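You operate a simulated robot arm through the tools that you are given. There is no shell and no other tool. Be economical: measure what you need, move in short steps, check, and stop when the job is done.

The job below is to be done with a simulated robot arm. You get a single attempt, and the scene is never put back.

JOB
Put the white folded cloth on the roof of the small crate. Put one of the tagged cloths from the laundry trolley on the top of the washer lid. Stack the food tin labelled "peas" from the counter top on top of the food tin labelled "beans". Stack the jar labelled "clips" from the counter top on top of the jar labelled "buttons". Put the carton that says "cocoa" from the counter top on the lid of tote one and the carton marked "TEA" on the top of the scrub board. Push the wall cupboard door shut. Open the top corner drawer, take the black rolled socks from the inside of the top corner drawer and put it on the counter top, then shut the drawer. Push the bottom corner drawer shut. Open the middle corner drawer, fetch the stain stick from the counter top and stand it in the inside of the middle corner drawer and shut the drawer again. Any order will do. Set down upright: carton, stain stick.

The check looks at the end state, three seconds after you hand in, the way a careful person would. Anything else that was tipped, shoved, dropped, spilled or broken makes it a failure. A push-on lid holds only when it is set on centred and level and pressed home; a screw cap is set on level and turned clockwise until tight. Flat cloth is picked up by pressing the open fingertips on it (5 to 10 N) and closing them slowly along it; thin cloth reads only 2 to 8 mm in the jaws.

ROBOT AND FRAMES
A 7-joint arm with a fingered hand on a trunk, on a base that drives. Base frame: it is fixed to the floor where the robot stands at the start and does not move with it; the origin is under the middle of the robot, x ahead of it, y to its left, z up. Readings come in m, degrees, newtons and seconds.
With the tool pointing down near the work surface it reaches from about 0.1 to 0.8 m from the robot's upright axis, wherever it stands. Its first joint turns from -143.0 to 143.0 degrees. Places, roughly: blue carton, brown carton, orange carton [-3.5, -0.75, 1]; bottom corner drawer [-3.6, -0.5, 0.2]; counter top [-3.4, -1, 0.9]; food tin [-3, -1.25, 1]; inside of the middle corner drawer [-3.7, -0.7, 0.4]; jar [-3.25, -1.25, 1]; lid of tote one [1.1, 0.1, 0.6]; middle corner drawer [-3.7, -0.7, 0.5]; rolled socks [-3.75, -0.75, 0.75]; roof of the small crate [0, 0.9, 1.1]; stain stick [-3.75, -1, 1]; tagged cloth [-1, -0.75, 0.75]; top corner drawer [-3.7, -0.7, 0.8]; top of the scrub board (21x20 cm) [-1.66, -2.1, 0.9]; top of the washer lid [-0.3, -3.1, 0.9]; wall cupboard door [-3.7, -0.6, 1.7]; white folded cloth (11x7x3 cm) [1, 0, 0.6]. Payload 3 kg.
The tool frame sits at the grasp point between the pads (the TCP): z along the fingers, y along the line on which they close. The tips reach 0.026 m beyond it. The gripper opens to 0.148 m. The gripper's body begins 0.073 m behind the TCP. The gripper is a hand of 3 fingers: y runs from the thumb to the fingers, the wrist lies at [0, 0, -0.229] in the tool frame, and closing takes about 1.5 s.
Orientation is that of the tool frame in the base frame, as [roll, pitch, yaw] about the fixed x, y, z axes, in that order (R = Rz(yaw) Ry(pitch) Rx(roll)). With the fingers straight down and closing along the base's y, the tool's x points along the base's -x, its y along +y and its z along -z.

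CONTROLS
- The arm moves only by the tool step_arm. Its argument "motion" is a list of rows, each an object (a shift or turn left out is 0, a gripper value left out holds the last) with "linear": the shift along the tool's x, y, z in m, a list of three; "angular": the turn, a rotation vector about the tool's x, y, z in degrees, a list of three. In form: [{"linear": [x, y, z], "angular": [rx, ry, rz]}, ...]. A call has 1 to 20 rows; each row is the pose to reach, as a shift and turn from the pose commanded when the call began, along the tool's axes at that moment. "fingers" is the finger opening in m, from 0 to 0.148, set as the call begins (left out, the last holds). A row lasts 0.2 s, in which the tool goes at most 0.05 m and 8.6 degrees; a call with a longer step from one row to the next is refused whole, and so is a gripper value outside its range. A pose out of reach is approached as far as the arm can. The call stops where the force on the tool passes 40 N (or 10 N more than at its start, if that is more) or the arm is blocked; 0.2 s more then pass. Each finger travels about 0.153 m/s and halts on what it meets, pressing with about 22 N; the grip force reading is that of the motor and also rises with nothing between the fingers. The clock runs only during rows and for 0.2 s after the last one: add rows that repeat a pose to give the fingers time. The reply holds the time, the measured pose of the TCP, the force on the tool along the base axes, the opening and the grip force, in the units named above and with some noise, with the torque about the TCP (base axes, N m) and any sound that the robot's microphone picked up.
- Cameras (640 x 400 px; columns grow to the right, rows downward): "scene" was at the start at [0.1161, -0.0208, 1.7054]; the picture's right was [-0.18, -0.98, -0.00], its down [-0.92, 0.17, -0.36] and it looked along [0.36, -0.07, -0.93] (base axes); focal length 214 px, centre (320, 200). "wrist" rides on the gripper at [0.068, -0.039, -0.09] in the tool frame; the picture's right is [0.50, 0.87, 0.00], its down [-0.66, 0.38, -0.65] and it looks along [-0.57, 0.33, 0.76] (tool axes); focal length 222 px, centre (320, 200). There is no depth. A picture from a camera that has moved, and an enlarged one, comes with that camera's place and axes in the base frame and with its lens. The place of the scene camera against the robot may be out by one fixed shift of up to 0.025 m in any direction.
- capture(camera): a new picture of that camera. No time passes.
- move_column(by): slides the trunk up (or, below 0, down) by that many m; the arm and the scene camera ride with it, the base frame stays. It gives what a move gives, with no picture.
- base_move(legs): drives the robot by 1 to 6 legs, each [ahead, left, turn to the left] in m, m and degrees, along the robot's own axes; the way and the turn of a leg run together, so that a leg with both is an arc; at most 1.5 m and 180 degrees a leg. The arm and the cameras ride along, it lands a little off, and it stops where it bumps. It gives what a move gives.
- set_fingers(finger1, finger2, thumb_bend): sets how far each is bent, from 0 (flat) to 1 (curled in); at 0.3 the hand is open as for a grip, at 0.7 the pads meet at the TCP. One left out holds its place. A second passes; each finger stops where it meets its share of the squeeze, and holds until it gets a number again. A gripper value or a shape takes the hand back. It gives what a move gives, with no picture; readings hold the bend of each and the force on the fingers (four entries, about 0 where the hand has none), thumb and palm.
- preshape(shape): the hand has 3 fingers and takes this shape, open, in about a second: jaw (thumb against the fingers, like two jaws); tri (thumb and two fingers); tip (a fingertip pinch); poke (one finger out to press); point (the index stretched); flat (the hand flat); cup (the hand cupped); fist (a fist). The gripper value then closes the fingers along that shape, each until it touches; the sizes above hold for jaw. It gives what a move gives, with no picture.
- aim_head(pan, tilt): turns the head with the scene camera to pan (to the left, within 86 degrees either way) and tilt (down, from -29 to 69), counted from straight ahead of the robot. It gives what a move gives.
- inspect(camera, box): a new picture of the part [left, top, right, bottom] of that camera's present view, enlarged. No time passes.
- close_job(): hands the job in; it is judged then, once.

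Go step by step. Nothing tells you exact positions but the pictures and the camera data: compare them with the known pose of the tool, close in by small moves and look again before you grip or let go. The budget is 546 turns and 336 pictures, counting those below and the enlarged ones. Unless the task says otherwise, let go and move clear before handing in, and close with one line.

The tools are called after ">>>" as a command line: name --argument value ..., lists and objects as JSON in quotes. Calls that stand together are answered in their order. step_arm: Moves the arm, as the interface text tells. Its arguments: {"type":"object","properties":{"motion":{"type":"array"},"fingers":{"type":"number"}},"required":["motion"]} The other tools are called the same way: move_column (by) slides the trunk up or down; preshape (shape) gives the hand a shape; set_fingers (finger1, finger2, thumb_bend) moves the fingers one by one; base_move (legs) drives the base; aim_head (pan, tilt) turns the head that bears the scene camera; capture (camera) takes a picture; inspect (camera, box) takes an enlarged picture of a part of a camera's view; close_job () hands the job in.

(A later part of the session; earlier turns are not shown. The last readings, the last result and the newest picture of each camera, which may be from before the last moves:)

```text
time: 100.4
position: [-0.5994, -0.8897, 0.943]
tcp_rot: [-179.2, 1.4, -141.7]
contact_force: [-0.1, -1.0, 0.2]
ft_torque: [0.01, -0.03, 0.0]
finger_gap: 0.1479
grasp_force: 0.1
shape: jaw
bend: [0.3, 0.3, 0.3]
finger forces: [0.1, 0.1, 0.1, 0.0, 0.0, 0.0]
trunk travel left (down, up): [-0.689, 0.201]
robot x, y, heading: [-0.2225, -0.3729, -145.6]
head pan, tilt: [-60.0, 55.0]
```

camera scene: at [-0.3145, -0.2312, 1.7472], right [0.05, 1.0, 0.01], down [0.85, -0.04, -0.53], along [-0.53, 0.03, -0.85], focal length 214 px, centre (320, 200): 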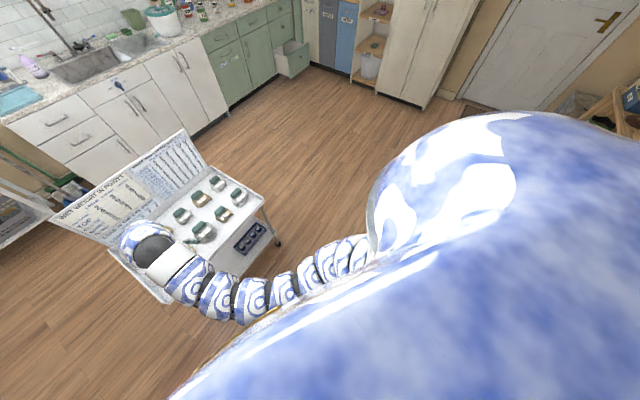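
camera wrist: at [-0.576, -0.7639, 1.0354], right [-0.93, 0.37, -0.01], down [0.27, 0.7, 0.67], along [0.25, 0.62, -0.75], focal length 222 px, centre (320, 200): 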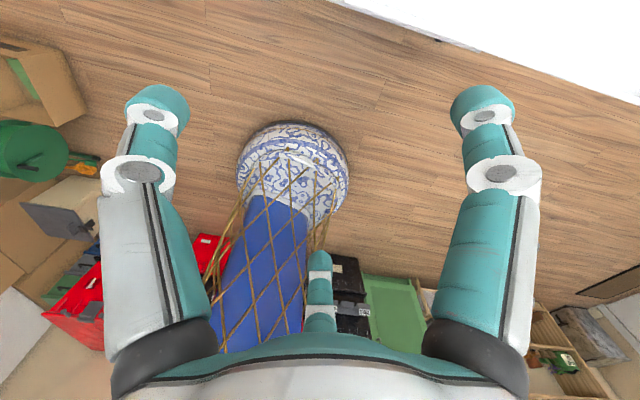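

That way is free. I'll turn the hand back toward the trolley and read the tags.

>>> step_arm --motion '[{"linear": [-0.02, 0, 0], "angular": [0, 0, -8.5]}, {"linear": [-0.04, 0, 0], "angular": [0, 0, -17]}, {"linear": [-0.06, 0, 0], "angular": [0, 0, -25.5]}, {"linear": [-0.08, 0, 0], "angular": [0, 0, -34]}, {"linear": [-0.09, 0, 0], "angular": [0, 0, -42.5]}, {"linear": [-0.09, 0, 0], "angular": [0, 0, -51]}, {"linear": [-0.09, 0, 0], "angular": [0, 0, -59.5]}, {"linear": [-0.09, 0, 0], "angular": [0, 0, -68]}, {"linear": [-0.09, 0, 0], "angular": [0, 0, -76.5]}, {"linear": [-0.09, 0, 0], "angular": [0, 0, -85]}, {"linear": [-0.09, 0, 0], "angular": [0, 0, -93.5]}, {"linear": [-0.09, 0, 0], "angular": [0, 0, -100]}]'

>>> inspect --camera "wrist" --box '[160, 0, 640, 300]'

```text
time: 103.0
position: [-0.528, -0.8331, 0.9462]
tcp_rot: [-178.8, -1.0, -41.7]
contact_force: [0.1, 0.2, 0.4]
ft_torque: [0.0, -0.01, 0.03]
finger_gap: 0.1477
grasp_force: 0.0
shape: jaw
bend: [0.3, 0.3, 0.3]
finger forces: [0.1, 0.1, 0.1, 0.0, 0.0, 0.0]
trunk travel left (down, up): [-0.689, 0.201]
robot x, y, heading: [-0.2196, -0.3707, -145.5]
head pan, tilt: [-60.0, 55.0]
```

```text
1.33 times, centred on (400, 150) of wrist
camera zoom: at [-0.4536, -0.8492, 1.0397], right [-0.2, -0.98, -0.01], down [-0.76, 0.15, 0.63], along [-0.62, 0.14, -0.77], focal length 296 px, centre (213, 267)
```

zoom: 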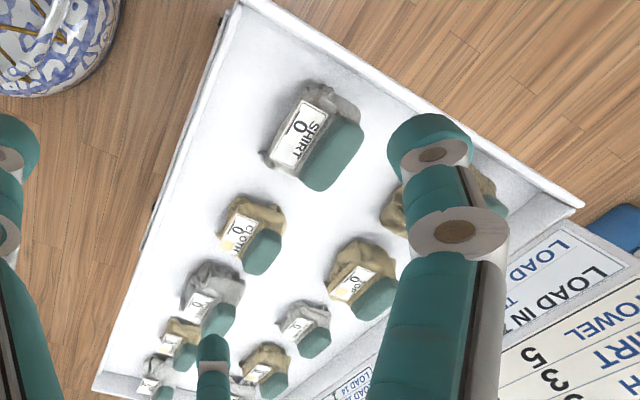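

The bundle tagged "CLOTH" is at about (-0.64, -0.845). I'll narrow the fingers and move above it.

>>> step_arm --motion '[{"linear": [-0.03, 0.03, 0], "angular": [0.5, 0, 0]}, {"linear": [-0.055, 0.06, 0], "angular": [1, 0, 0]}, {"linear": [-0.077, 0.082, 0.0], "angular": [1, 0, 0]}, {"linear": [-0.077, 0.082, 0.03], "angular": [1, 0, 0]}, {"linear": [-0.077, 0.082, 0.03], "angular": [1, 0, 0]}]' --fingers 0.105

>>> capture --camera "wrist"

```text
time: 104.2
position: [-0.6405, -0.844, 0.9125]
tcp_rot: [-177.9, -1.0, -41.8]
contact_force: [-0.2, 0.3, 0.1]
ft_torque: [0.02, 0.05, 0.0]
finger_gap: 0.1052
grasp_force: 0.1
shape: jaw
bend: [0.27, 0.27, 0.75]
finger forces: [0.1, 0.1, 0.0, 0.1, 0.0, 0.0]
trunk travel left (down, up): [-0.689, 0.201]
robot x, y, heading: [-0.224, -0.3733, -145.6]
head pan, tilt: [-60.0, 55.0]
```

```text
274 pictures are left
camera wrist: at [-0.5672, -0.8619, 1.0069], right [-0.2, -0.98, -0.02], down [-0.76, 0.14, 0.63], along [-0.61, 0.15, -0.78], focal length 222 px, centre (320, 200)
```

wrist: 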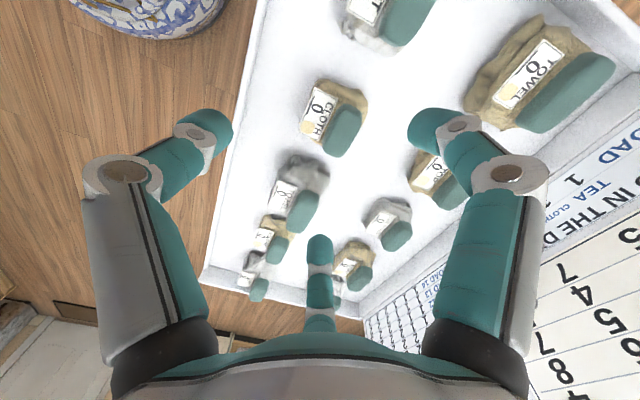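

Nearly centred. I'll level the hand and go down closer.

>>> step_arm --motion '[{"linear": [0.003, 0.009, 0.03], "angular": [-2, -1, 0]}, {"linear": [0.003, 0.009, 0.06], "angular": [-2, -1, 0]}, {"linear": [0.003, 0.009, 0.09], "angular": [-2, -1, 0]}, {"linear": [0.003, 0.009, 0.1], "angular": [-2, -1, 0]}]'

>>> capture --camera "wrist"

>>> aim_head --pan 15 --tilt 50

>>> capture --camera "scene"

```text
time: 105.2
position: [-0.6398, -0.8498, 0.8099]
tcp_rot: [-179.9, -0.1, -41.8]
contact_force: [-0.9, 0.2, -0.6]
ft_torque: [-0.02, 0.02, -0.01]
finger_gap: 0.1052
grasp_force: 0.1
shape: jaw
bend: [0.28, 0.27, 0.75]
finger forces: [0.1, 0.0, 0.1, 0.1, 0.0, 0.0]
trunk travel left (down, up): [-0.689, 0.201]
robot x, y, heading: [-0.2225, -0.3754, -145.7]
head pan, tilt: [-60.0, 55.0]
```

```text
273 pictures are left
camera wrist: at [-0.5622, -0.8667, 0.9032], right [-0.2, -0.98, 0.0], down [-0.74, 0.15, 0.65], along [-0.64, 0.13, -0.76], focal length 222 px, centre (320, 200)
```

wrist: 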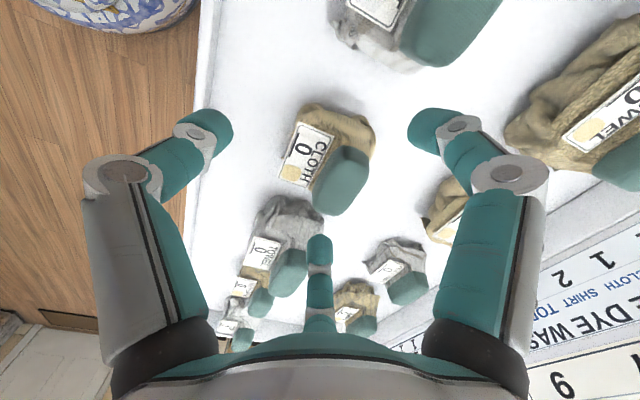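

```text
time: 106.6
position: [-0.6386, -0.849, 0.8123]
tcp_rot: [-179.9, 0.0, -41.8]
contact_force: [0.0, -0.3, 0.2]
ft_torque: [-0.01, 0.01, -0.02]
finger_gap: 0.1052
grasp_force: 0.2
shape: jaw
bend: [0.28, 0.27, 0.75]
finger forces: [0.0, 0.0, 0.0, 0.1, 0.0, 0.0]
trunk travel left (down, up): [-0.689, 0.201]
robot x, y, heading: [-0.2221, -0.375, -145.6]
head pan, tilt: [15.0, 50.0]
```

```text
272 pictures are left
camera scene: at [-0.357, -0.4868, 1.7572], right [-0.76, 0.65, 0.0], down [0.5, 0.58, -0.64], along [-0.42, -0.49, -0.77], focal length 214 px, centre (320, 200)
```

scene: 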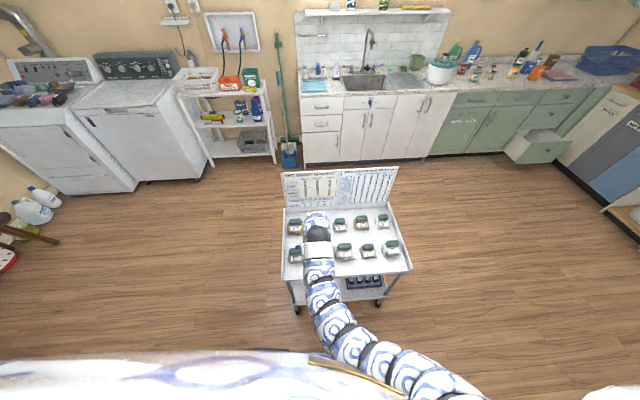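

Triangulation puts the bundle lower (centre z≈0.74) and about 1.5 cm further back. I'll correct and go down in small steps.

>>> step_arm --motion '[{"linear": [-0.005, 0.014, 0.01]}, {"linear": [-0.005, 0.014, 0.025]}, {"linear": [-0.005, 0.014, 0.035]}, {"linear": [-0.005, 0.014, 0.035]}]'

>>> capture --camera "wrist"

```text
time: 107.6
position: [-0.6516, -0.8581, 0.7778]
tcp_rot: [-179.9, 0.0, -41.8]
contact_force: [1.1, 0.0, 0.7]
ft_torque: [0.01, 0.04, -0.01]
finger_gap: 0.1052
grasp_force: 0.1
shape: jaw
bend: [0.28, 0.27, 0.75]
finger forces: [0.0, 0.0, 0.0, 0.0, 0.0, 0.1]
trunk travel left (down, up): [-0.689, 0.201]
robot x, y, heading: [-0.2215, -0.3732, -145.7]
head pan, tilt: [15.0, 50.0]
```

```text
271 pictures are left
camera wrist: at [-0.5759, -0.8744, 0.8701], right [-0.2, -0.98, 0.0], down [-0.74, 0.15, 0.65], along [-0.64, 0.14, -0.76], focal length 222 px, centre (320, 200)
```

wrist: 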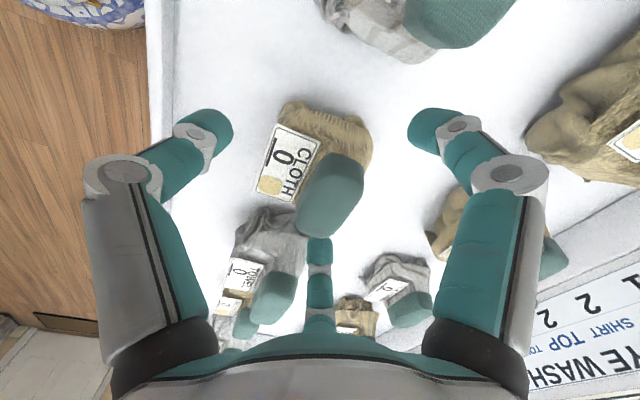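

All digits drop into free gaps. Continuing down slowly to near the tray.

>>> step_arm --motion '[{"linear": [0, 0, 0.01]}, {"linear": [0, 0, 0.018]}, {"linear": [0, 0, 0.026]}, {"linear": [0, 0, 0.026]}]'

>>> capture --camera "wrist"

```text
time: 108.6
position: [-0.6512, -0.856, 0.7514]
tcp_rot: [-179.8, -0.1, -41.8]
contact_force: [0.1, 0.1, 0.9]
ft_torque: [-0.02, 0.01, -0.02]
finger_gap: 0.1054
grasp_force: 0.0
shape: jaw
bend: [0.28, 0.27, 0.75]
finger forces: [0.0, 0.1, 0.0, 0.1, 0.1, 0.0]
trunk travel left (down, up): [-0.689, 0.201]
robot x, y, heading: [-0.2219, -0.3736, -145.6]
head pan, tilt: [15.0, 50.0]
```

```text
270 pictures are left
camera wrist: at [-0.5749, -0.8732, 0.8433], right [-0.2, -0.98, 0.0], down [-0.74, 0.15, 0.65], along [-0.64, 0.14, -0.76], focal length 222 px, centre (320, 200)
```

wrist: 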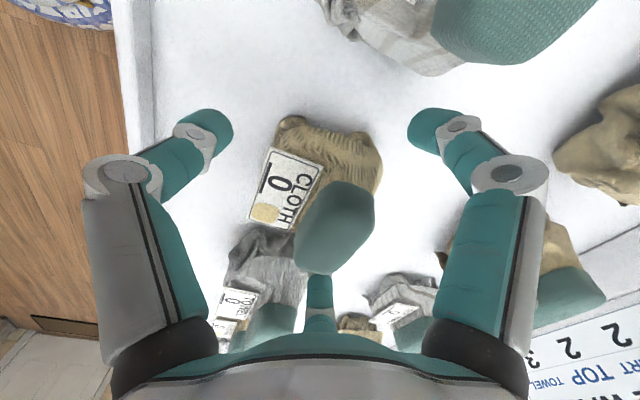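

>>> step_arm --motion '[{"linear": [-0.006, 0.004, 0.006]}, {"linear": [-0.006, 0.004, 0.012]}, {"linear": [-0.006, 0.004, 0.018]}, {"linear": [-0.006, 0.004, 0.018]}]'

```text
time: 109.6
position: [-0.66, -0.8552, 0.734]
tcp_rot: [-180.0, 0.0, -41.8]
contact_force: [0.8, 0.0, 0.0]
ft_torque: [0.05, 0.0, -0.02]
finger_gap: 0.1051
grasp_force: 0.1
shape: jaw
bend: [0.28, 0.27, 0.75]
finger forces: [0.0, 0.1, 0.0, 0.0, 0.0, 0.0]
trunk travel left (down, up): [-0.689, 0.201]
robot x, y, heading: [-0.222, -0.3711, -145.4]
head pan, tilt: [15.0, 50.0]
```

The TCP is at about the bundle's mid height, so I'll close.

>>> step_arm --motion '[{"linear": [0, 0, 0]}, {"linear": [0, 0, 0]}, {"linear": [0, 0, 0]}, {"linear": [0, 0, 0]}, {"linear": [0, 0, 0]}, {"linear": [0, 0, 0]}, {"linear": [0, 0, 0]}, {"linear": [0, 0, 0]}]' --fingers 0.03

>>> capture --camera "wrist"

```text
time: 111.4
position: [-0.659, -0.8532, 0.7334]
tcp_rot: [-179.9, 0.0, -41.7]
contact_force: [0.2, -0.3, 3.1]
ft_torque: [-0.12, -0.07, -0.01]
finger_gap: 0.0733
grasp_force: 21.6
shape: jaw
bend: [0.36, 0.36, 0.7]
finger forces: [17.7, 19.3, 0.0, 0.1, 19.8, 0.1]
trunk travel left (down, up): [-0.689, 0.201]
robot x, y, heading: [-0.221, -0.3716, -145.8]
head pan, tilt: [15.0, 50.0]
```

```text
269 pictures are left
camera wrist: at [-0.5829, -0.8716, 0.8254], right [-0.2, -0.98, 0.0], down [-0.74, 0.15, 0.65], along [-0.64, 0.14, -0.76], focal length 222 px, centre (320, 200)
```

wrist: 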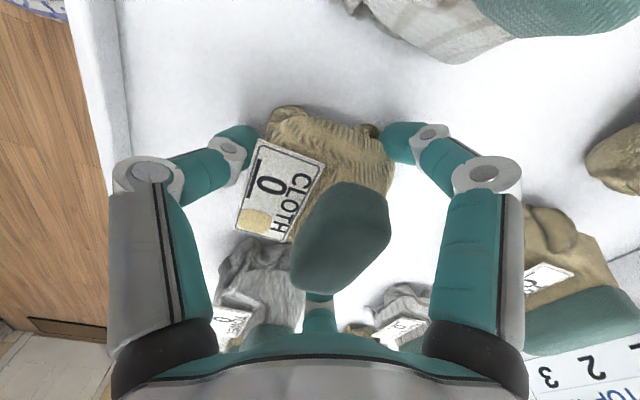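

A firm three-way grip, gap 73 mm. Lifting straight up.

>>> step_arm --motion '[{"linear": [0, 0, -0.02]}, {"linear": [0, 0, -0.05]}, {"linear": [0, 0, -0.09]}, {"linear": [0, 0, -0.13]}, {"linear": [0, 0, -0.17]}, {"linear": [0, 0, -0.21]}]'

>>> capture --camera "wrist"

```text
time: 112.8
position: [-0.6596, -0.8546, 0.9442]
tcp_rot: [-179.8, 0.0, -41.8]
contact_force: [0.4, -0.2, -0.4]
ft_torque: [-0.02, -0.04, 0.04]
finger_gap: 0.0628
grasp_force: 21.9
shape: jaw
bend: [0.79, 0.37, 0.71]
finger forces: [14.5, 18.0, 0.0, 0.0, 13.6, 0.0]
trunk travel left (down, up): [-0.689, 0.201]
robot x, y, heading: [-0.2224, -0.3753, -145.5]
head pan, tilt: [15.0, 50.0]
```

```text
268 pictures are left
camera wrist: at [-0.5823, -0.8719, 1.036], right [-0.2, -0.98, 0.0], down [-0.74, 0.15, 0.65], along [-0.64, 0.14, -0.76], focal length 222 px, centre (320, 200)
```

wrist: 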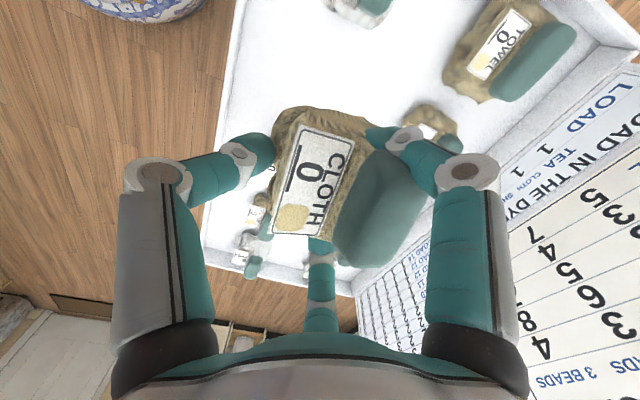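

Held well. I'll turn left off the trolley and drive toward the washer, stopping short for a look.

>>> base_move --legs '[[0, 0, 30]]'

>>> base_move --legs '[[0.643, 0.43, 0], [0.643, 0.43, 0]]'

>>> aim_head --pan 0 --tilt 40

>>> capture --camera "scene"

>>> capture --camera "wrist"

```text
time: 114.7
position: [-0.3607, -1.0099, 0.9432]
tcp_rot: [-179.8, 0.0, -11.9]
contact_force: [0.7, -0.1, -0.2]
ft_torque: [0.0, -0.02, 0.01]
finger_gap: 0.0628
grasp_force: 22.2
shape: jaw
bend: [0.79, 0.37, 0.71]
finger forces: [14.5, 18.0, 0.1, 0.0, 13.5, 0.1]
trunk travel left (down, up): [-0.689, 0.201]
robot x, y, heading: [-0.2204, -0.3735, -115.6]
head pan, tilt: [15.0, 50.0]
```

```text
time: 117.2
position: [-0.3031, -1.4118, 0.9422]
tcp_rot: [-179.7, 0.2, -11.9]
contact_force: [1.0, 0.6, -0.7]
ft_torque: [0.01, 0.04, 0.01]
finger_gap: 0.0624
grasp_force: 22.1
shape: jaw
bend: [0.79, 0.37, 0.71]
finger forces: [14.5, 18.1, 0.1, 0.0, 13.6, 0.0]
trunk travel left (down, up): [-0.689, 0.201]
robot x, y, heading: [-0.1695, -0.7742, -115.8]
head pan, tilt: [15.0, 50.0]
stopped in leg 1: the robot was blocked; the commanded pose is now the measured one
```

```text
time: 118.0
position: [-0.3055, -1.411, 0.9438]
tcp_rot: [-179.9, 0.0, -11.8]
contact_force: [-0.3, -0.4, -1.1]
ft_torque: [-0.01, -0.02, -0.04]
finger_gap: 0.0627
grasp_force: 22.1
shape: jaw
bend: [0.79, 0.37, 0.71]
finger forces: [14.4, 18.1, 0.1, 0.0, 13.7, 0.1]
trunk travel left (down, up): [-0.689, 0.201]
robot x, y, heading: [-0.1644, -0.7759, -115.9]
head pan, tilt: [0.0, 40.0]
```

```text
267 pictures are left
camera scene: at [-0.2565, -0.934, 1.7714], right [-0.9, 0.43, 0.0], down [0.28, 0.58, -0.77], along [-0.33, -0.69, -0.64], focal length 214 px, centre (320, 200)
```

scene: 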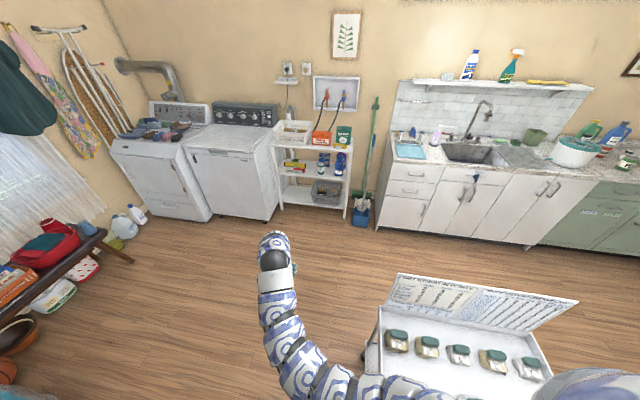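

```text
266 pictures are left
camera wrist: at [-0.2304, -1.3878, 1.0353], right [0.31, -0.95, 0.0], down [-0.72, -0.24, 0.65], along [-0.62, -0.2, -0.76], focal length 222 px, centre (320, 200)
```

wrist: 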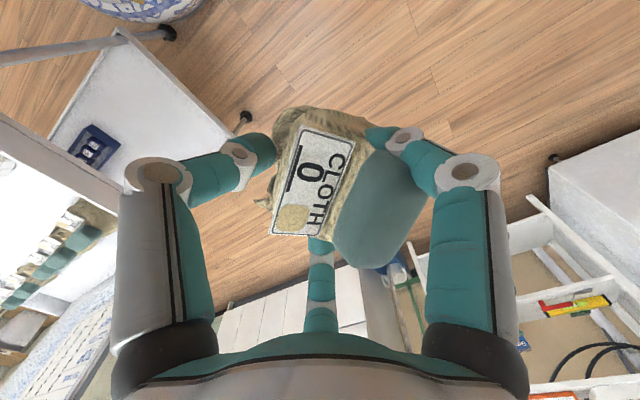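

The base has touched the trolley's near leg. I'll pull away to +x first, then go on to the washer.

>>> base_move --legs '[[-0.153, 0.315, 0], [1.08, 0.524, 0]]'

>>> aim_head --pan -75 --tilt 30

>>> capture --camera "scene"

>>> aim_head --pan 0 --tilt 50

>>> capture --camera "scene"

```text
time: 121.4
position: [0.0377, -1.485, 0.9424]
tcp_rot: [-179.8, 0.1, -12.0]
contact_force: [-0.1, 0.5, 0.0]
ft_torque: [-0.01, -0.03, 0.0]
finger_gap: 0.0626
grasp_force: 21.9
shape: jaw
bend: [0.79, 0.37, 0.71]
finger forces: [14.5, 18.1, 0.0, 0.1, 13.5, 0.1]
trunk travel left (down, up): [-0.689, 0.201]
robot x, y, heading: [0.1794, -0.8505, -116.1]
head pan, tilt: [0.0, 40.0]
stopped in leg 2: the robot was blocked; the commanded pose is now the measured one
```

```text
time: 122.9
position: [0.0392, -1.4856, 0.9415]
tcp_rot: [-179.8, 0.0, -12.1]
contact_force: [-0.1, -0.8, -1.3]
ft_torque: [0.03, -0.02, 0.0]
finger_gap: 0.0627
grasp_force: 22.3
shape: jaw
bend: [0.79, 0.37, 0.71]
finger forces: [14.5, 18.0, 0.0, 0.0, 13.5, 0.0]
trunk travel left (down, up): [-0.689, 0.201]
robot x, y, heading: [0.1754, -0.8516, -116.1]
head pan, tilt: [-75.0, 30.0]
```

```text
265 pictures are left
camera scene: at [0.0374, -0.9153, 1.7868], right [0.19, 0.98, 0.0], down [0.49, -0.09, -0.87], along [-0.85, 0.16, -0.5], focal length 214 px, centre (320, 200)
```

scene: 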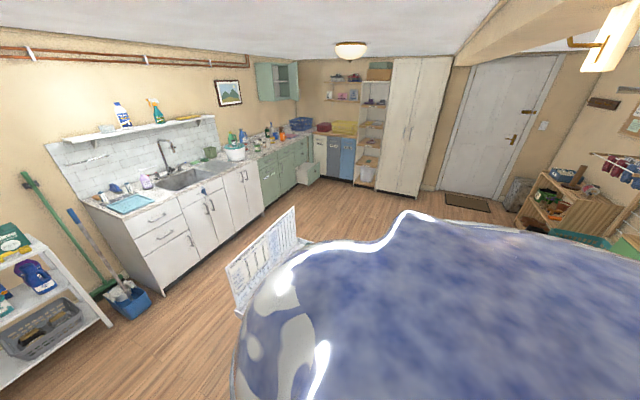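

```text
time: 124.3
position: [0.0386, -1.4855, 0.9427]
tcp_rot: [-179.9, 0.0, -12.1]
contact_force: [0.0, -0.6, -1.2]
ft_torque: [0.01, 0.0, 0.0]
finger_gap: 0.0627
grasp_force: 21.8
shape: jaw
bend: [0.79, 0.37, 0.71]
finger forces: [14.5, 18.1, 0.0, 0.0, 13.4, 0.0]
trunk travel left (down, up): [-0.689, 0.201]
robot x, y, heading: [0.1767, -0.8517, -115.9]
head pan, tilt: [0.0, 50.0]
```

```text
264 pictures are left
camera scene: at [0.0924, -1.0017, 1.7573], right [-0.9, 0.44, 0.0], down [0.34, 0.69, -0.64], along [-0.28, -0.58, -0.77], focal length 214 px, centre (320, 200)
```

scene: 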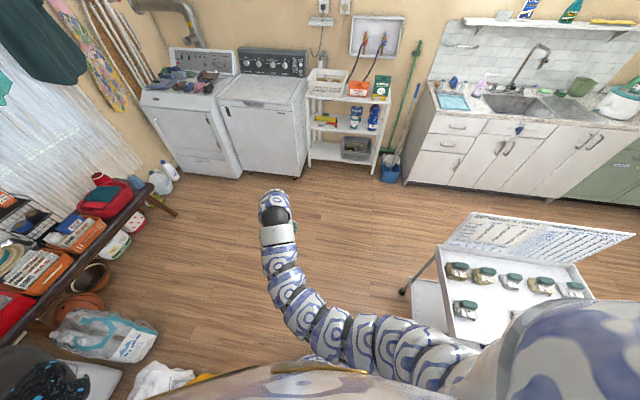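

The corridor between the floor box (right of the seat) and the trolley is narrow. I'll centre at x≈0.03 and go on in short legs.

>>> base_move --legs '[[0.066, -0.135, 0]]'

>>> base_move --legs '[[0.45, 0.218, 0]]'

```text
time: 125.7
position: [-0.1136, -1.4848, 0.9436]
tcp_rot: [-179.8, -0.1, -12.1]
contact_force: [0.7, -0.7, -1.6]
ft_torque: [0.01, -0.03, 0.03]
finger_gap: 0.0625
grasp_force: 22.1
shape: jaw
bend: [0.79, 0.37, 0.71]
finger forces: [14.5, 18.1, 0.0, 0.0, 13.5, 0.0]
trunk travel left (down, up): [-0.689, 0.201]
robot x, y, heading: [0.0257, -0.8472, -115.8]
head pan, tilt: [0.0, 50.0]
```

```text
time: 128.7
position: [-0.1128, -1.9878, 0.9426]
tcp_rot: [-179.7, 0.0, -11.9]
contact_force: [0.2, -0.4, -2.0]
ft_torque: [-0.01, 0.02, 0.03]
finger_gap: 0.0628
grasp_force: 21.8
shape: jaw
bend: [0.79, 0.37, 0.71]
finger forces: [14.4, 18.0, 0.1, 0.0, 13.5, 0.0]
trunk travel left (down, up): [-0.689, 0.201]
robot x, y, heading: [0.021, -1.3517, -115.8]
head pan, tilt: [0.0, 50.0]
```

Clear. I'll raise the column so the bundle clears the washer, then continue.

>>> move_column --by 0.15

>>> base_move --legs '[[0.72, 0.35, 0]]'

>>> aim_head --pan 0 --tilt 50

>>> capture --camera "scene"

>>> capture --camera "wrist"

```text
time: 130.4
position: [-0.1133, -1.9885, 1.0922]
tcp_rot: [-179.8, 0.0, -11.7]
contact_force: [0.1, -0.8, -0.7]
ft_torque: [0.02, -0.01, 0.04]
finger_gap: 0.0622
grasp_force: 21.7
shape: jaw
bend: [0.79, 0.37, 0.71]
finger forces: [14.7, 18.0, 0.0, 0.1, 13.6, 0.0]
trunk travel left (down, up): [-0.839, 0.051]
robot x, y, heading: [0.0278, -1.3516, -115.6]
head pan, tilt: [0.0, 50.0]
```

```text
time: 133.9
position: [-0.104, -2.6487, 1.0976]
tcp_rot: [179.8, -0.1, -11.2]
contact_force: [-0.4, 0.5, -0.1]
ft_torque: [0.01, -0.02, 0.01]
finger_gap: 0.0627
grasp_force: 22.2
shape: jaw
bend: [0.79, 0.37, 0.71]
finger forces: [14.7, 18.1, 0.0, 0.0, 13.7, 0.1]
trunk travel left (down, up): [-0.839, 0.051]
robot x, y, heading: [0.0256, -2.0218, -115.1]
head pan, tilt: [0.0, 50.0]
stopped in leg 1: the robot was blocked; the commanded pose is now the measured one
```

```text
time: 134.5
position: [-0.1054, -2.6493, 1.0985]
tcp_rot: [179.8, -0.2, -11.1]
contact_force: [0.6, -0.4, -0.4]
ft_torque: [-0.01, -0.01, 0.02]
finger_gap: 0.0627
grasp_force: 22.2
shape: jaw
bend: [0.79, 0.37, 0.71]
finger forces: [14.7, 18.1, 0.0, 0.1, 13.8, 0.0]
trunk travel left (down, up): [-0.839, 0.051]
robot x, y, heading: [0.031, -2.0186, -115.0]
head pan, tilt: [0.0, 50.0]
```

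```text
263 pictures are left
camera scene: at [-0.0562, -2.1567, 1.9054], right [-0.93, 0.38, -0.01], down [0.3, 0.72, -0.62], along [-0.23, -0.58, -0.78], focal length 214 px, centre (320, 200)
```

scene: 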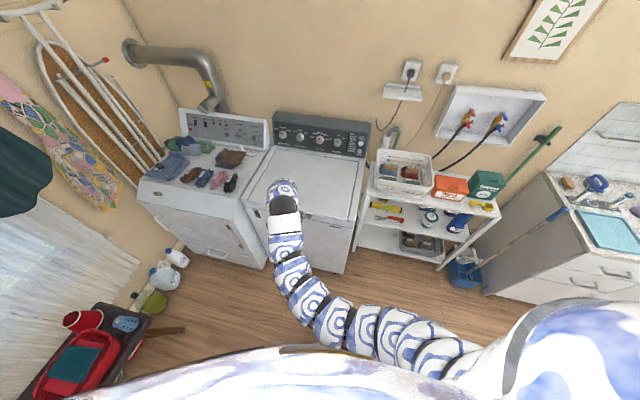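

```text
262 pictures are left
camera wrist: at [-0.0306, -2.6244, 1.19], right [0.32, -0.95, 0.01], down [-0.72, -0.24, 0.65], along [-0.62, -0.21, -0.76], focal length 222 px, centre (320, 200)
```

wrist: 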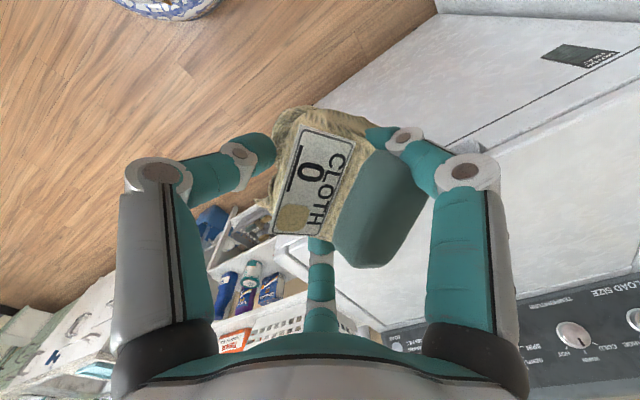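

The lid is clear, its centre near (-0.33, -3.09). I'll continue the remaining 0.35 m.

>>> base_move --legs '[[0.338, 0.103, 0]]'

>>> capture --camera "wrist"

```text
time: 135.3
position: [-0.1027, -2.6533, 1.0993]
tcp_rot: [179.6, -0.2, -11.0]
contact_force: [1.2, -0.1, -0.8]
ft_torque: [0.0, 0.01, 0.02]
finger_gap: 0.0627
grasp_force: 22.3
shape: jaw
bend: [0.79, 0.37, 0.71]
finger forces: [14.7, 18.0, 0.1, 0.1, 13.5, 0.0]
trunk travel left (down, up): [-0.839, 0.051]
robot x, y, heading: [0.0332, -2.0291, -115.1]
head pan, tilt: [0.0, 50.0]
stopped in leg 1: the robot was blocked; the commanded pose is now the measured one
```

```text
261 pictures are left
camera wrist: at [-0.0295, -2.628, 1.1913], right [0.33, -0.95, 0.01], down [-0.72, -0.24, 0.65], along [-0.62, -0.22, -0.76], focal length 222 px, centre (320, 200)
```

wrist: 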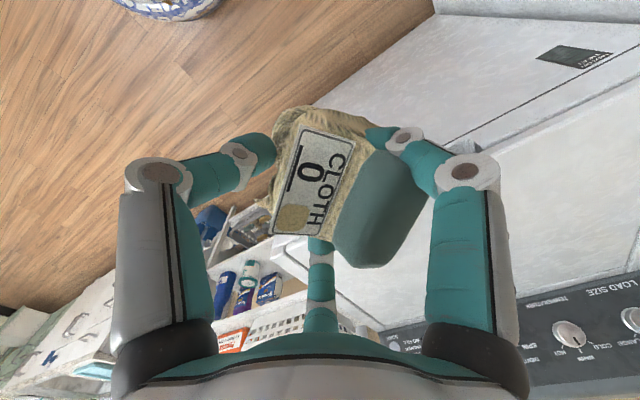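

Really blocked here. I'll look left and right for what the body touches.

>>> aim_head --pan 70 --tilt 45

>>> capture --camera "scene"

>>> aim_head --pan -70 --tilt 45

>>> capture --camera "scene"

```text
time: 136.7
position: [-0.1115, -2.6624, 1.0955]
tcp_rot: [-180.0, -0.5, -11.0]
contact_force: [-0.1, 0.0, -0.9]
ft_torque: [0.01, 0.01, 0.01]
finger_gap: 0.0627
grasp_force: 22.1
shape: jaw
bend: [0.79, 0.37, 0.71]
finger forces: [14.6, 18.0, 0.0, 0.1, 13.6, 0.1]
trunk travel left (down, up): [-0.839, 0.051]
robot x, y, heading: [0.0256, -2.0295, -114.8]
head pan, tilt: [70.0, 45.0]
```

```text
260 pictures are left
camera scene: at [-0.0057, -2.1733, 1.9103], right [-0.88, -0.47, -0.01], down [-0.34, 0.65, -0.68], along [0.32, -0.59, -0.74], focal length 214 px, centre (320, 200)
```

scene: 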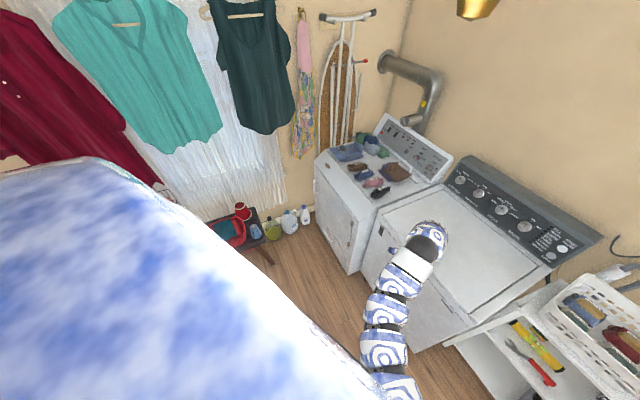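

```text
time: 138.9
position: [-0.0911, -2.6588, 1.0993]
tcp_rot: [179.6, 0.5, -11.0]
contact_force: [0.2, 0.7, -1.2]
ft_torque: [0.01, 0.01, 0.0]
finger_gap: 0.0624
grasp_force: 22.0
shape: jaw
bend: [0.79, 0.37, 0.71]
finger forces: [14.7, 18.0, 0.1, 0.1, 13.6, 0.1]
trunk travel left (down, up): [-0.839, 0.051]
robot x, y, heading: [0.0301, -2.0282, -114.8]
head pan, tilt: [-70.0, 45.0]
```

```text
259 pictures are left
camera scene: at [-0.0318, -2.1723, 1.912], right [-0.95, 0.31, 0.01], down [0.22, 0.7, -0.68], along [-0.22, -0.65, -0.73], focal length 214 px, centre (320, 200)
```

scene: 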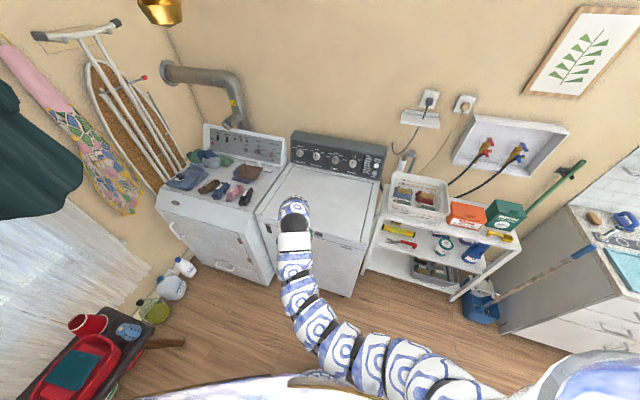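

A pendant lamp hangs right in front of the head at about z 1.9; that is what blocks me (and probably earlier too). I'll raise the arm relative to the trunk and lower the column so the head passes beneath.

>>> step_arm --motion '[{"linear": [0, 0.03, -0.03]}, {"linear": [0, 0.06, -0.06]}, {"linear": [0, 0.09, -0.09]}, {"linear": [0, 0.11, -0.12]}, {"linear": [0, 0.11, -0.12]}]'

```text
time: 140.1
position: [-0.1125, -2.765, 1.2192]
tcp_rot: [179.6, 0.5, -11.0]
contact_force: [0.0, -0.1, -0.4]
ft_torque: [0.0, -0.03, -0.04]
finger_gap: 0.0621
grasp_force: 21.8
shape: jaw
bend: [0.79, 0.37, 0.71]
finger forces: [14.8, 17.9, 0.1, 0.1, 13.3, 0.1]
trunk travel left (down, up): [-0.839, 0.051]
robot x, y, heading: [0.0299, -2.0301, -114.8]
head pan, tilt: [-70.0, 45.0]
```

>>> step_arm --motion '[{"linear": [0, 0.0, -0.03]}, {"linear": [0, 0.0, -0.06]}, {"linear": [0, 0.0, -0.09]}]'

>>> move_column --by -0.25

>>> aim_head --pan 0 --tilt 10

>>> capture --camera "scene"

```text
time: 140.9
position: [-0.1113, -2.7638, 1.3102]
tcp_rot: [179.7, 0.5, -10.9]
contact_force: [0.6, 0.7, -0.2]
ft_torque: [0.0, 0.0, 0.0]
finger_gap: 0.0623
grasp_force: 21.7
shape: jaw
bend: [0.79, 0.37, 0.71]
finger forces: [14.7, 18.0, 0.0, 0.0, 13.0, 0.1]
trunk travel left (down, up): [-0.839, 0.051]
robot x, y, heading: [0.0287, -2.0317, -114.7]
head pan, tilt: [-70.0, 45.0]
```

```text
time: 143.5
position: [-0.1231, -2.7745, 1.0527]
tcp_rot: [-179.7, -0.1, -11.0]
contact_force: [0.8, 0.0, -0.6]
ft_torque: [0.01, 0.01, 0.01]
finger_gap: 0.0618
grasp_force: 21.8
shape: jaw
bend: [0.79, 0.37, 0.72]
finger forces: [14.8, 17.9, 0.1, 0.1, 13.2, 0.0]
trunk travel left (down, up): [-0.589, 0.301]
robot x, y, heading: [0.0286, -2.0317, -115.1]
head pan, tilt: [-70.0, 45.0]
```

```text
time: 144.9
position: [-0.1225, -2.7742, 1.0519]
tcp_rot: [-179.8, 0.2, -11.0]
contact_force: [0.1, -0.1, -0.2]
ft_torque: [0.0, 0.01, 0.01]
finger_gap: 0.0619
grasp_force: 22.0
shape: jaw
bend: [0.79, 0.37, 0.72]
finger forces: [14.8, 17.9, 0.0, 0.1, 13.1, 0.0]
trunk travel left (down, up): [-0.589, 0.301]
robot x, y, heading: [0.0245, -2.0347, -114.7]
head pan, tilt: [0.0, 10.0]
```

```text
258 pictures are left
camera scene: at [-0.0634, -2.1976, 1.7191], right [-0.91, 0.42, 0.0], down [0.07, 0.16, -0.98], along [-0.41, -0.89, -0.17], focal length 214 px, centre (320, 200)
```

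scene: 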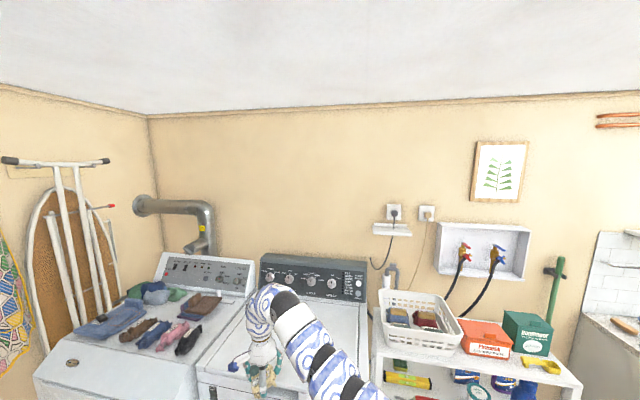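

The head is free at this height. I'll drive the last 0.3 m toward the washer.

>>> base_move --legs '[[0.288, 0.046, 0]]'

>>> capture --camera "wrist"

```text
time: 147.0
position: [-0.2114, -3.0604, 1.0529]
tcp_rot: [-179.7, 0.0, -11.5]
contact_force: [0.6, -0.3, -0.7]
ft_torque: [0.02, -0.04, 0.04]
finger_gap: 0.0624
grasp_force: 22.1
shape: jaw
bend: [0.79, 0.37, 0.72]
finger forces: [14.8, 17.9, 0.0, 0.0, 13.1, 0.0]
trunk travel left (down, up): [-0.589, 0.301]
robot x, y, heading: [-0.0551, -2.3169, -115.2]
head pan, tilt: [0.0, 10.0]
```

```text
257 pictures are left
camera wrist: at [-0.1372, -3.0367, 1.1437], right [0.32, -0.95, -0.01], down [-0.72, -0.24, 0.65], along [-0.62, -0.2, -0.76], focal length 222 px, centre (320, 200)
```

wrist: 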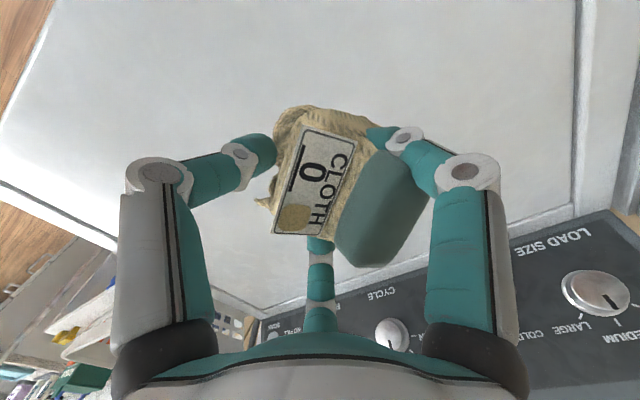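

The hand is over the lid. I'll shift slightly and lower until contact.

>>> step_arm --motion '[{"linear": [-0.03, 0, 0.02]}, {"linear": [-0.04, 0, 0.045]}, {"linear": [-0.04, 0, 0.06]}, {"linear": [-0.04, 0, 0.07]}, {"linear": [-0.04, 0, 0.08]}, {"linear": [-0.04, 0, 0.08]}]'

>>> aim_head --pan 0 --tilt 40

>>> inspect --camera "scene" --box '[200, 80, 440, 230]'

```text
time: 148.4
position: [-0.2513, -3.0554, 0.9724]
tcp_rot: [-179.8, 0.0, -11.5]
contact_force: [-0.3, -0.2, 6.4]
ft_torque: [-0.24, -0.15, -0.02]
finger_gap: 0.062
grasp_force: 22.2
shape: jaw
bend: [0.79, 0.37, 0.71]
finger forces: [18.7, 19.6, 0.1, 0.0, 13.1, 0.0]
out of reach, approached as far as the arm can: row 1, 2, 3, 4, 5, 6
trunk travel left (down, up): [-0.589, 0.301]
robot x, y, heading: [-0.0514, -2.3149, -115.4]
head pan, tilt: [0.0, 10.0]
```

```text
time: 149.3
position: [-0.2509, -3.055, 0.9722]
tcp_rot: [-179.8, 0.1, -11.6]
contact_force: [-0.8, -1.8, 8.2]
ft_torque: [-0.3, -0.19, -0.01]
finger_gap: 0.0618
grasp_force: 21.7
shape: jaw
bend: [0.79, 0.37, 0.71]
finger forces: [20.3, 20.1, 0.0, 0.0, 13.1, 0.1]
trunk travel left (down, up): [-0.589, 0.301]
robot x, y, heading: [-0.0542, -2.3165, -115.3]
head pan, tilt: [0.0, 40.0]
```

```text
2.67 times, centred on (320, 155) of scene
camera zoom: at [-0.1437, -2.4754, 1.6716], right [-0.9, 0.43, 0.0], down [0.27, 0.58, -0.77], along [-0.33, -0.69, -0.64], focal length 572 px, centre (320, 320)
```

zoom: 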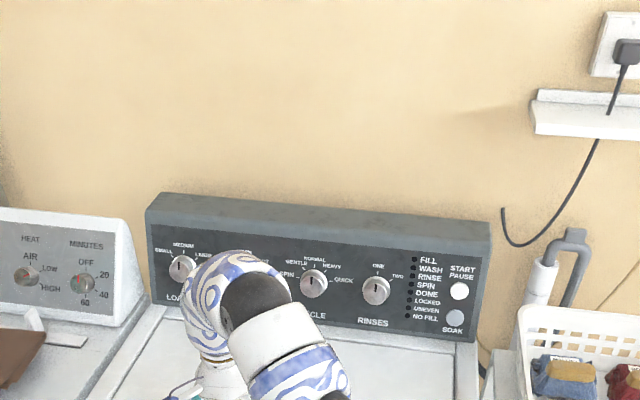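

Contact is made with about 8 N. I'll open and move up.

>>> step_arm --motion '[{"linear": [0, 0, 0]}, {"linear": [0, 0, 0]}, {"linear": [0, 0, 0]}, {"linear": [0, 0, 0]}, {"linear": [0, 0, 0]}, {"linear": [0, 0, 0]}]' --fingers 0.148

>>> step_arm --motion '[{"linear": [0, 0, -0.03]}, {"linear": [0, 0, -0.06]}, {"linear": [0, 0, -0.1]}, {"linear": [0, 0, -0.14]}]'

>>> capture --camera "wrist"

```text
time: 150.7
position: [-0.2507, -3.0545, 0.9727]
tcp_rot: [-179.8, 0.1, -11.5]
contact_force: [-0.3, 0.9, 0.1]
ft_torque: [0.02, 0.0, 0.01]
finger_gap: 0.1478
grasp_force: 0.1
shape: jaw
bend: [0.3, 0.3, 0.3]
finger forces: [0.1, 0.1, 0.0, 0.0, 0.0, 0.0]
trunk travel left (down, up): [-0.589, 0.301]
robot x, y, heading: [-0.0521, -2.3172, -115.2]
head pan, tilt: [0.0, 40.0]
```

```text
time: 151.7
position: [-0.2483, -3.0561, 1.1159]
tcp_rot: [-179.7, -0.1, -11.6]
contact_force: [0.2, 0.1, 0.6]
ft_torque: [-0.05, -0.02, -0.03]
finger_gap: 0.1479
grasp_force: 0.1
shape: jaw
bend: [0.3, 0.3, 0.3]
finger forces: [0.0, 0.0, 0.1, 0.0, 0.1, 0.1]
out of reach, approached as far as the arm can: row 1, 2, 3
trunk travel left (down, up): [-0.589, 0.301]
robot x, y, heading: [-0.0533, -2.3142, -115.2]
head pan, tilt: [0.0, 40.0]
```

```text
255 pictures are left
camera wrist: at [-0.1742, -3.0328, 1.2079], right [0.32, -0.95, 0.0], down [-0.72, -0.24, 0.65], along [-0.62, -0.2, -0.76], focal length 222 px, centre (320, 200)
```

wrist: 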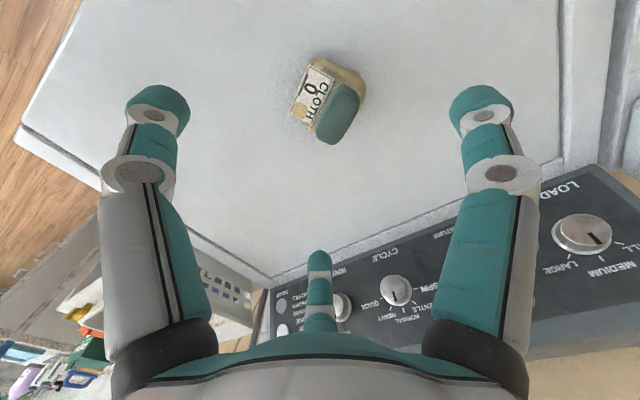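

The cloth rests on the washer lid. Now I'll back away and head to the kitchen, with the column lower so the head clears the lamps.

>>> base_move --legs '[[-0.4, 0, 0]]'

>>> move_column --by -0.2

>>> aim_head --pan -70 --tilt 35

>>> capture --camera "scene"

```text
time: 154.2
position: [-0.0739, -2.6968, 1.1149]
tcp_rot: [-179.6, 0.0, -11.2]
contact_force: [0.4, -1.2, 1.6]
ft_torque: [-0.04, -0.01, 0.01]
finger_gap: 0.148
grasp_force: 0.0
shape: jaw
bend: [0.3, 0.3, 0.3]
finger forces: [0.1, 0.0, 0.0, 0.0, 0.1, 0.0]
trunk travel left (down, up): [-0.589, 0.301]
robot x, y, heading: [0.1136, -1.9518, -115.2]
head pan, tilt: [0.0, 40.0]
```

```text
time: 156.4
position: [-0.0738, -2.696, 0.9148]
tcp_rot: [-179.7, -0.1, -11.2]
contact_force: [0.8, -0.2, 0.4]
ft_torque: [0.01, -0.02, -0.01]
finger_gap: 0.1482
grasp_force: 0.0
shape: jaw
bend: [0.3, 0.3, 0.3]
finger forces: [0.0, 0.1, 0.0, 0.0, 0.1, 0.0]
trunk travel left (down, up): [-0.389, 0.501]
robot x, y, heading: [0.115, -1.9551, -115.3]
head pan, tilt: [0.0, 40.0]
```

```text
time: 157.8
position: [-0.0744, -2.6956, 0.9145]
tcp_rot: [-179.7, 0.0, -11.2]
contact_force: [-0.3, 0.6, -0.1]
ft_torque: [0.01, 0.01, 0.02]
finger_gap: 0.148
grasp_force: 0.1
shape: jaw
bend: [0.3, 0.3, 0.3]
finger forces: [0.1, 0.1, 0.1, 0.0, 0.0, 0.0]
trunk travel left (down, up): [-0.389, 0.501]
robot x, y, heading: [0.1166, -1.9569, -115.2]
head pan, tilt: [-70.0, 35.0]
```

```text
254 pictures are left
camera scene: at [-0.0244, -2.0292, 1.479], right [0.09, 1.0, 0.0], down [0.57, -0.05, -0.82], along [-0.82, 0.07, -0.57], focal length 214 px, centre (320, 200)
```

scene: 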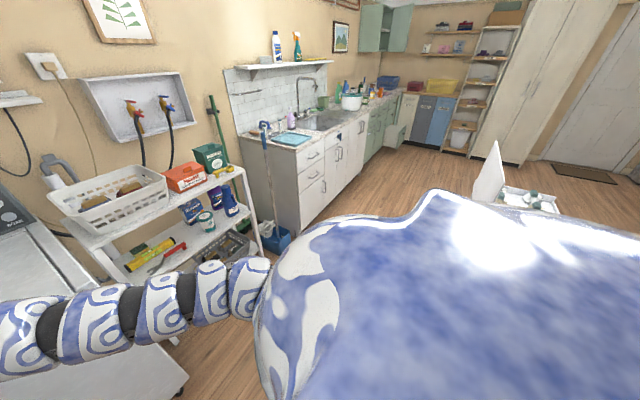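

I'll turn right to face along the counter corridor and drive toward the kitchen corner.

>>> base_move --legs '[[0, 0, -99]]'

>>> aim_head --pan 0 --tilt 40

>>> capture --camera "scene"

```text
time: 162.3
position: [-0.5932, -1.6618, 0.9148]
tcp_rot: [-179.7, 0.0, -109.2]
contact_force: [-1.0, 0.5, -0.6]
ft_torque: [-0.01, 0.0, 0.0]
finger_gap: 0.1479
grasp_force: 0.0
shape: jaw
bend: [0.3, 0.3, 0.3]
finger forces: [0.0, 0.1, 0.0, 0.1, 0.0, 0.0]
trunk travel left (down, up): [-0.389, 0.501]
robot x, y, heading: [0.1166, -1.9541, 146.8]
head pan, tilt: [-70.0, 35.0]
```

```text
time: 163.7
position: [-0.5908, -1.6622, 0.9147]
tcp_rot: [-179.6, 0.0, -109.2]
contact_force: [0.3, 1.0, 0.1]
ft_torque: [-0.01, 0.02, -0.01]
finger_gap: 0.148
grasp_force: 0.0
shape: jaw
bend: [0.3, 0.3, 0.3]
finger forces: [0.0, 0.1, 0.0, 0.0, 0.0, 0.0]
trunk travel left (down, up): [-0.389, 0.501]
robot x, y, heading: [0.1154, -1.9547, 146.9]
head pan, tilt: [0.0, 40.0]
```

```text
253 pictures are left
camera scene: at [-0.0412, -1.8741, 1.4714], right [0.55, 0.84, 0.0], down [0.54, -0.35, -0.77], along [-0.64, 0.42, -0.64], focal length 214 px, centre (320, 200)
```

scene: 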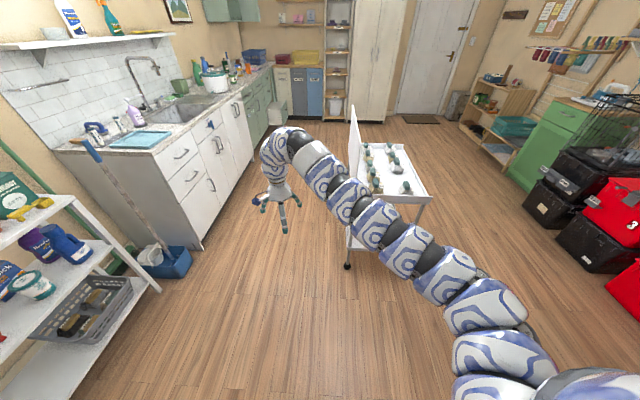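

The corridor is clear. Driving along it.

>>> base_move --legs '[[1.308, 0.31, 0]]'

>>> base_move --legs '[[1.2, 0.0, 0]]'

>>> capture --camera "scene"

```text
time: 170.5
position: [-1.8676, -1.2308, 0.9148]
tcp_rot: [-179.7, 0.0, -108.1]
contact_force: [0.0, 0.1, -0.4]
ft_torque: [0.0, -0.01, 0.04]
finger_gap: 0.148
grasp_force: 0.0
shape: jaw
bend: [0.3, 0.3, 0.3]
finger forces: [0.0, 0.1, 0.0, 0.0, 0.0, 0.0]
trunk travel left (down, up): [-0.389, 0.501]
robot x, y, heading: [-1.1518, -1.5111, 148.0]
head pan, tilt: [0.0, 40.0]
```

```text
time: 176.6
position: [-2.8935, -0.5843, 0.9147]
tcp_rot: [-179.7, 0.0, -108.3]
contact_force: [-0.5, -0.9, 0.2]
ft_torque: [0.04, 0.0, -0.03]
finger_gap: 0.148
grasp_force: 0.1
shape: jaw
bend: [0.3, 0.3, 0.3]
finger forces: [0.1, 0.1, 0.1, 0.1, 0.1, 0.0]
trunk travel left (down, up): [-0.389, 0.501]
robot x, y, heading: [-2.1784, -0.8708, 147.5]
head pan, tilt: [0.0, 40.0]
```

```text
252 pictures are left
camera scene: at [-2.3393, -0.7888, 1.4714], right [0.53, 0.85, 0.0], down [0.54, -0.34, -0.77], along [-0.65, 0.41, -0.64], focal length 214 px, centre (320, 200)
```

scene: 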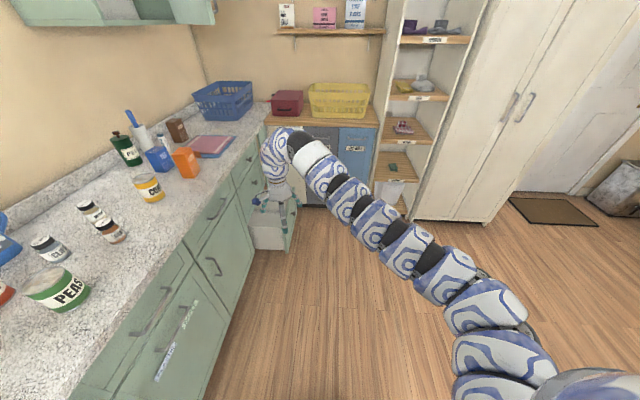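

Counter objects are in view. I'll look left for details and at the upper cupboard.

>>> aim_head --pan 45 --tilt 30

>>> capture --camera "scene"

>>> aim_head --pan 25 --tilt -5

>>> capture --camera "scene"

```text
time: 177.7
position: [-2.894, -0.5847, 0.915]
tcp_rot: [-179.7, 0.0, -108.2]
contact_force: [0.2, 0.1, 0.7]
ft_torque: [-0.03, 0.02, 0.0]
finger_gap: 0.1481
grasp_force: 0.1
shape: jaw
bend: [0.3, 0.3, 0.3]
finger forces: [0.1, 0.0, 0.0, 0.1, 0.0, 0.0]
trunk travel left (down, up): [-0.389, 0.501]
robot x, y, heading: [-2.1799, -0.864, 147.9]
head pan, tilt: [45.0, 30.0]
```

```text
251 pictures are left
camera scene: at [-2.3556, -0.8541, 1.4867], right [-0.22, 0.98, 0.0], down [0.49, 0.11, -0.87], along [-0.84, -0.19, -0.5], focal length 214 px, centre (320, 200)
```

scene: 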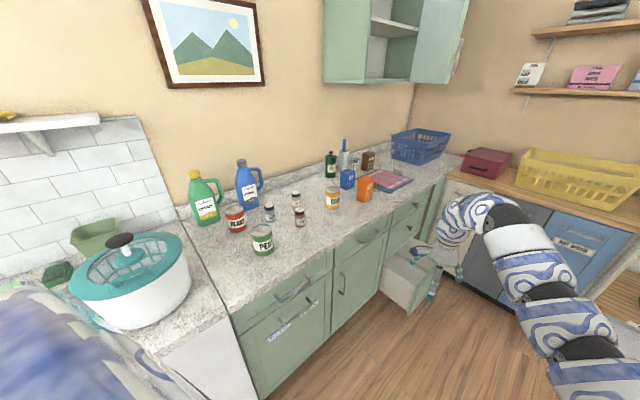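

```text
time: 178.7
position: [-2.8939, -0.5843, 0.9149]
tcp_rot: [-179.7, 0.0, -108.2]
contact_force: [0.0, -0.2, -0.5]
ft_torque: [-0.02, -0.02, 0.02]
finger_gap: 0.1483
grasp_force: 0.1
shape: jaw
bend: [0.3, 0.3, 0.3]
finger forces: [0.0, 0.0, 0.1, 0.0, 0.0, 0.1]
trunk travel left (down, up): [-0.389, 0.501]
robot x, y, heading: [-2.184, -0.8653, 147.8]
head pan, tilt: [25.0, -5.0]
```

```text
250 pictures are left
camera scene: at [-2.3542, -0.8232, 1.5428], right [0.12, 0.99, 0.0], down [-0.09, 0.01, -1.0], along [-0.99, 0.12, 0.09], focal length 214 px, centre (320, 200)
```

scene: 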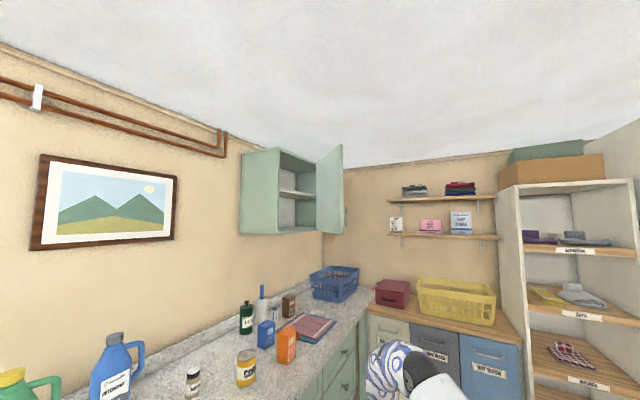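

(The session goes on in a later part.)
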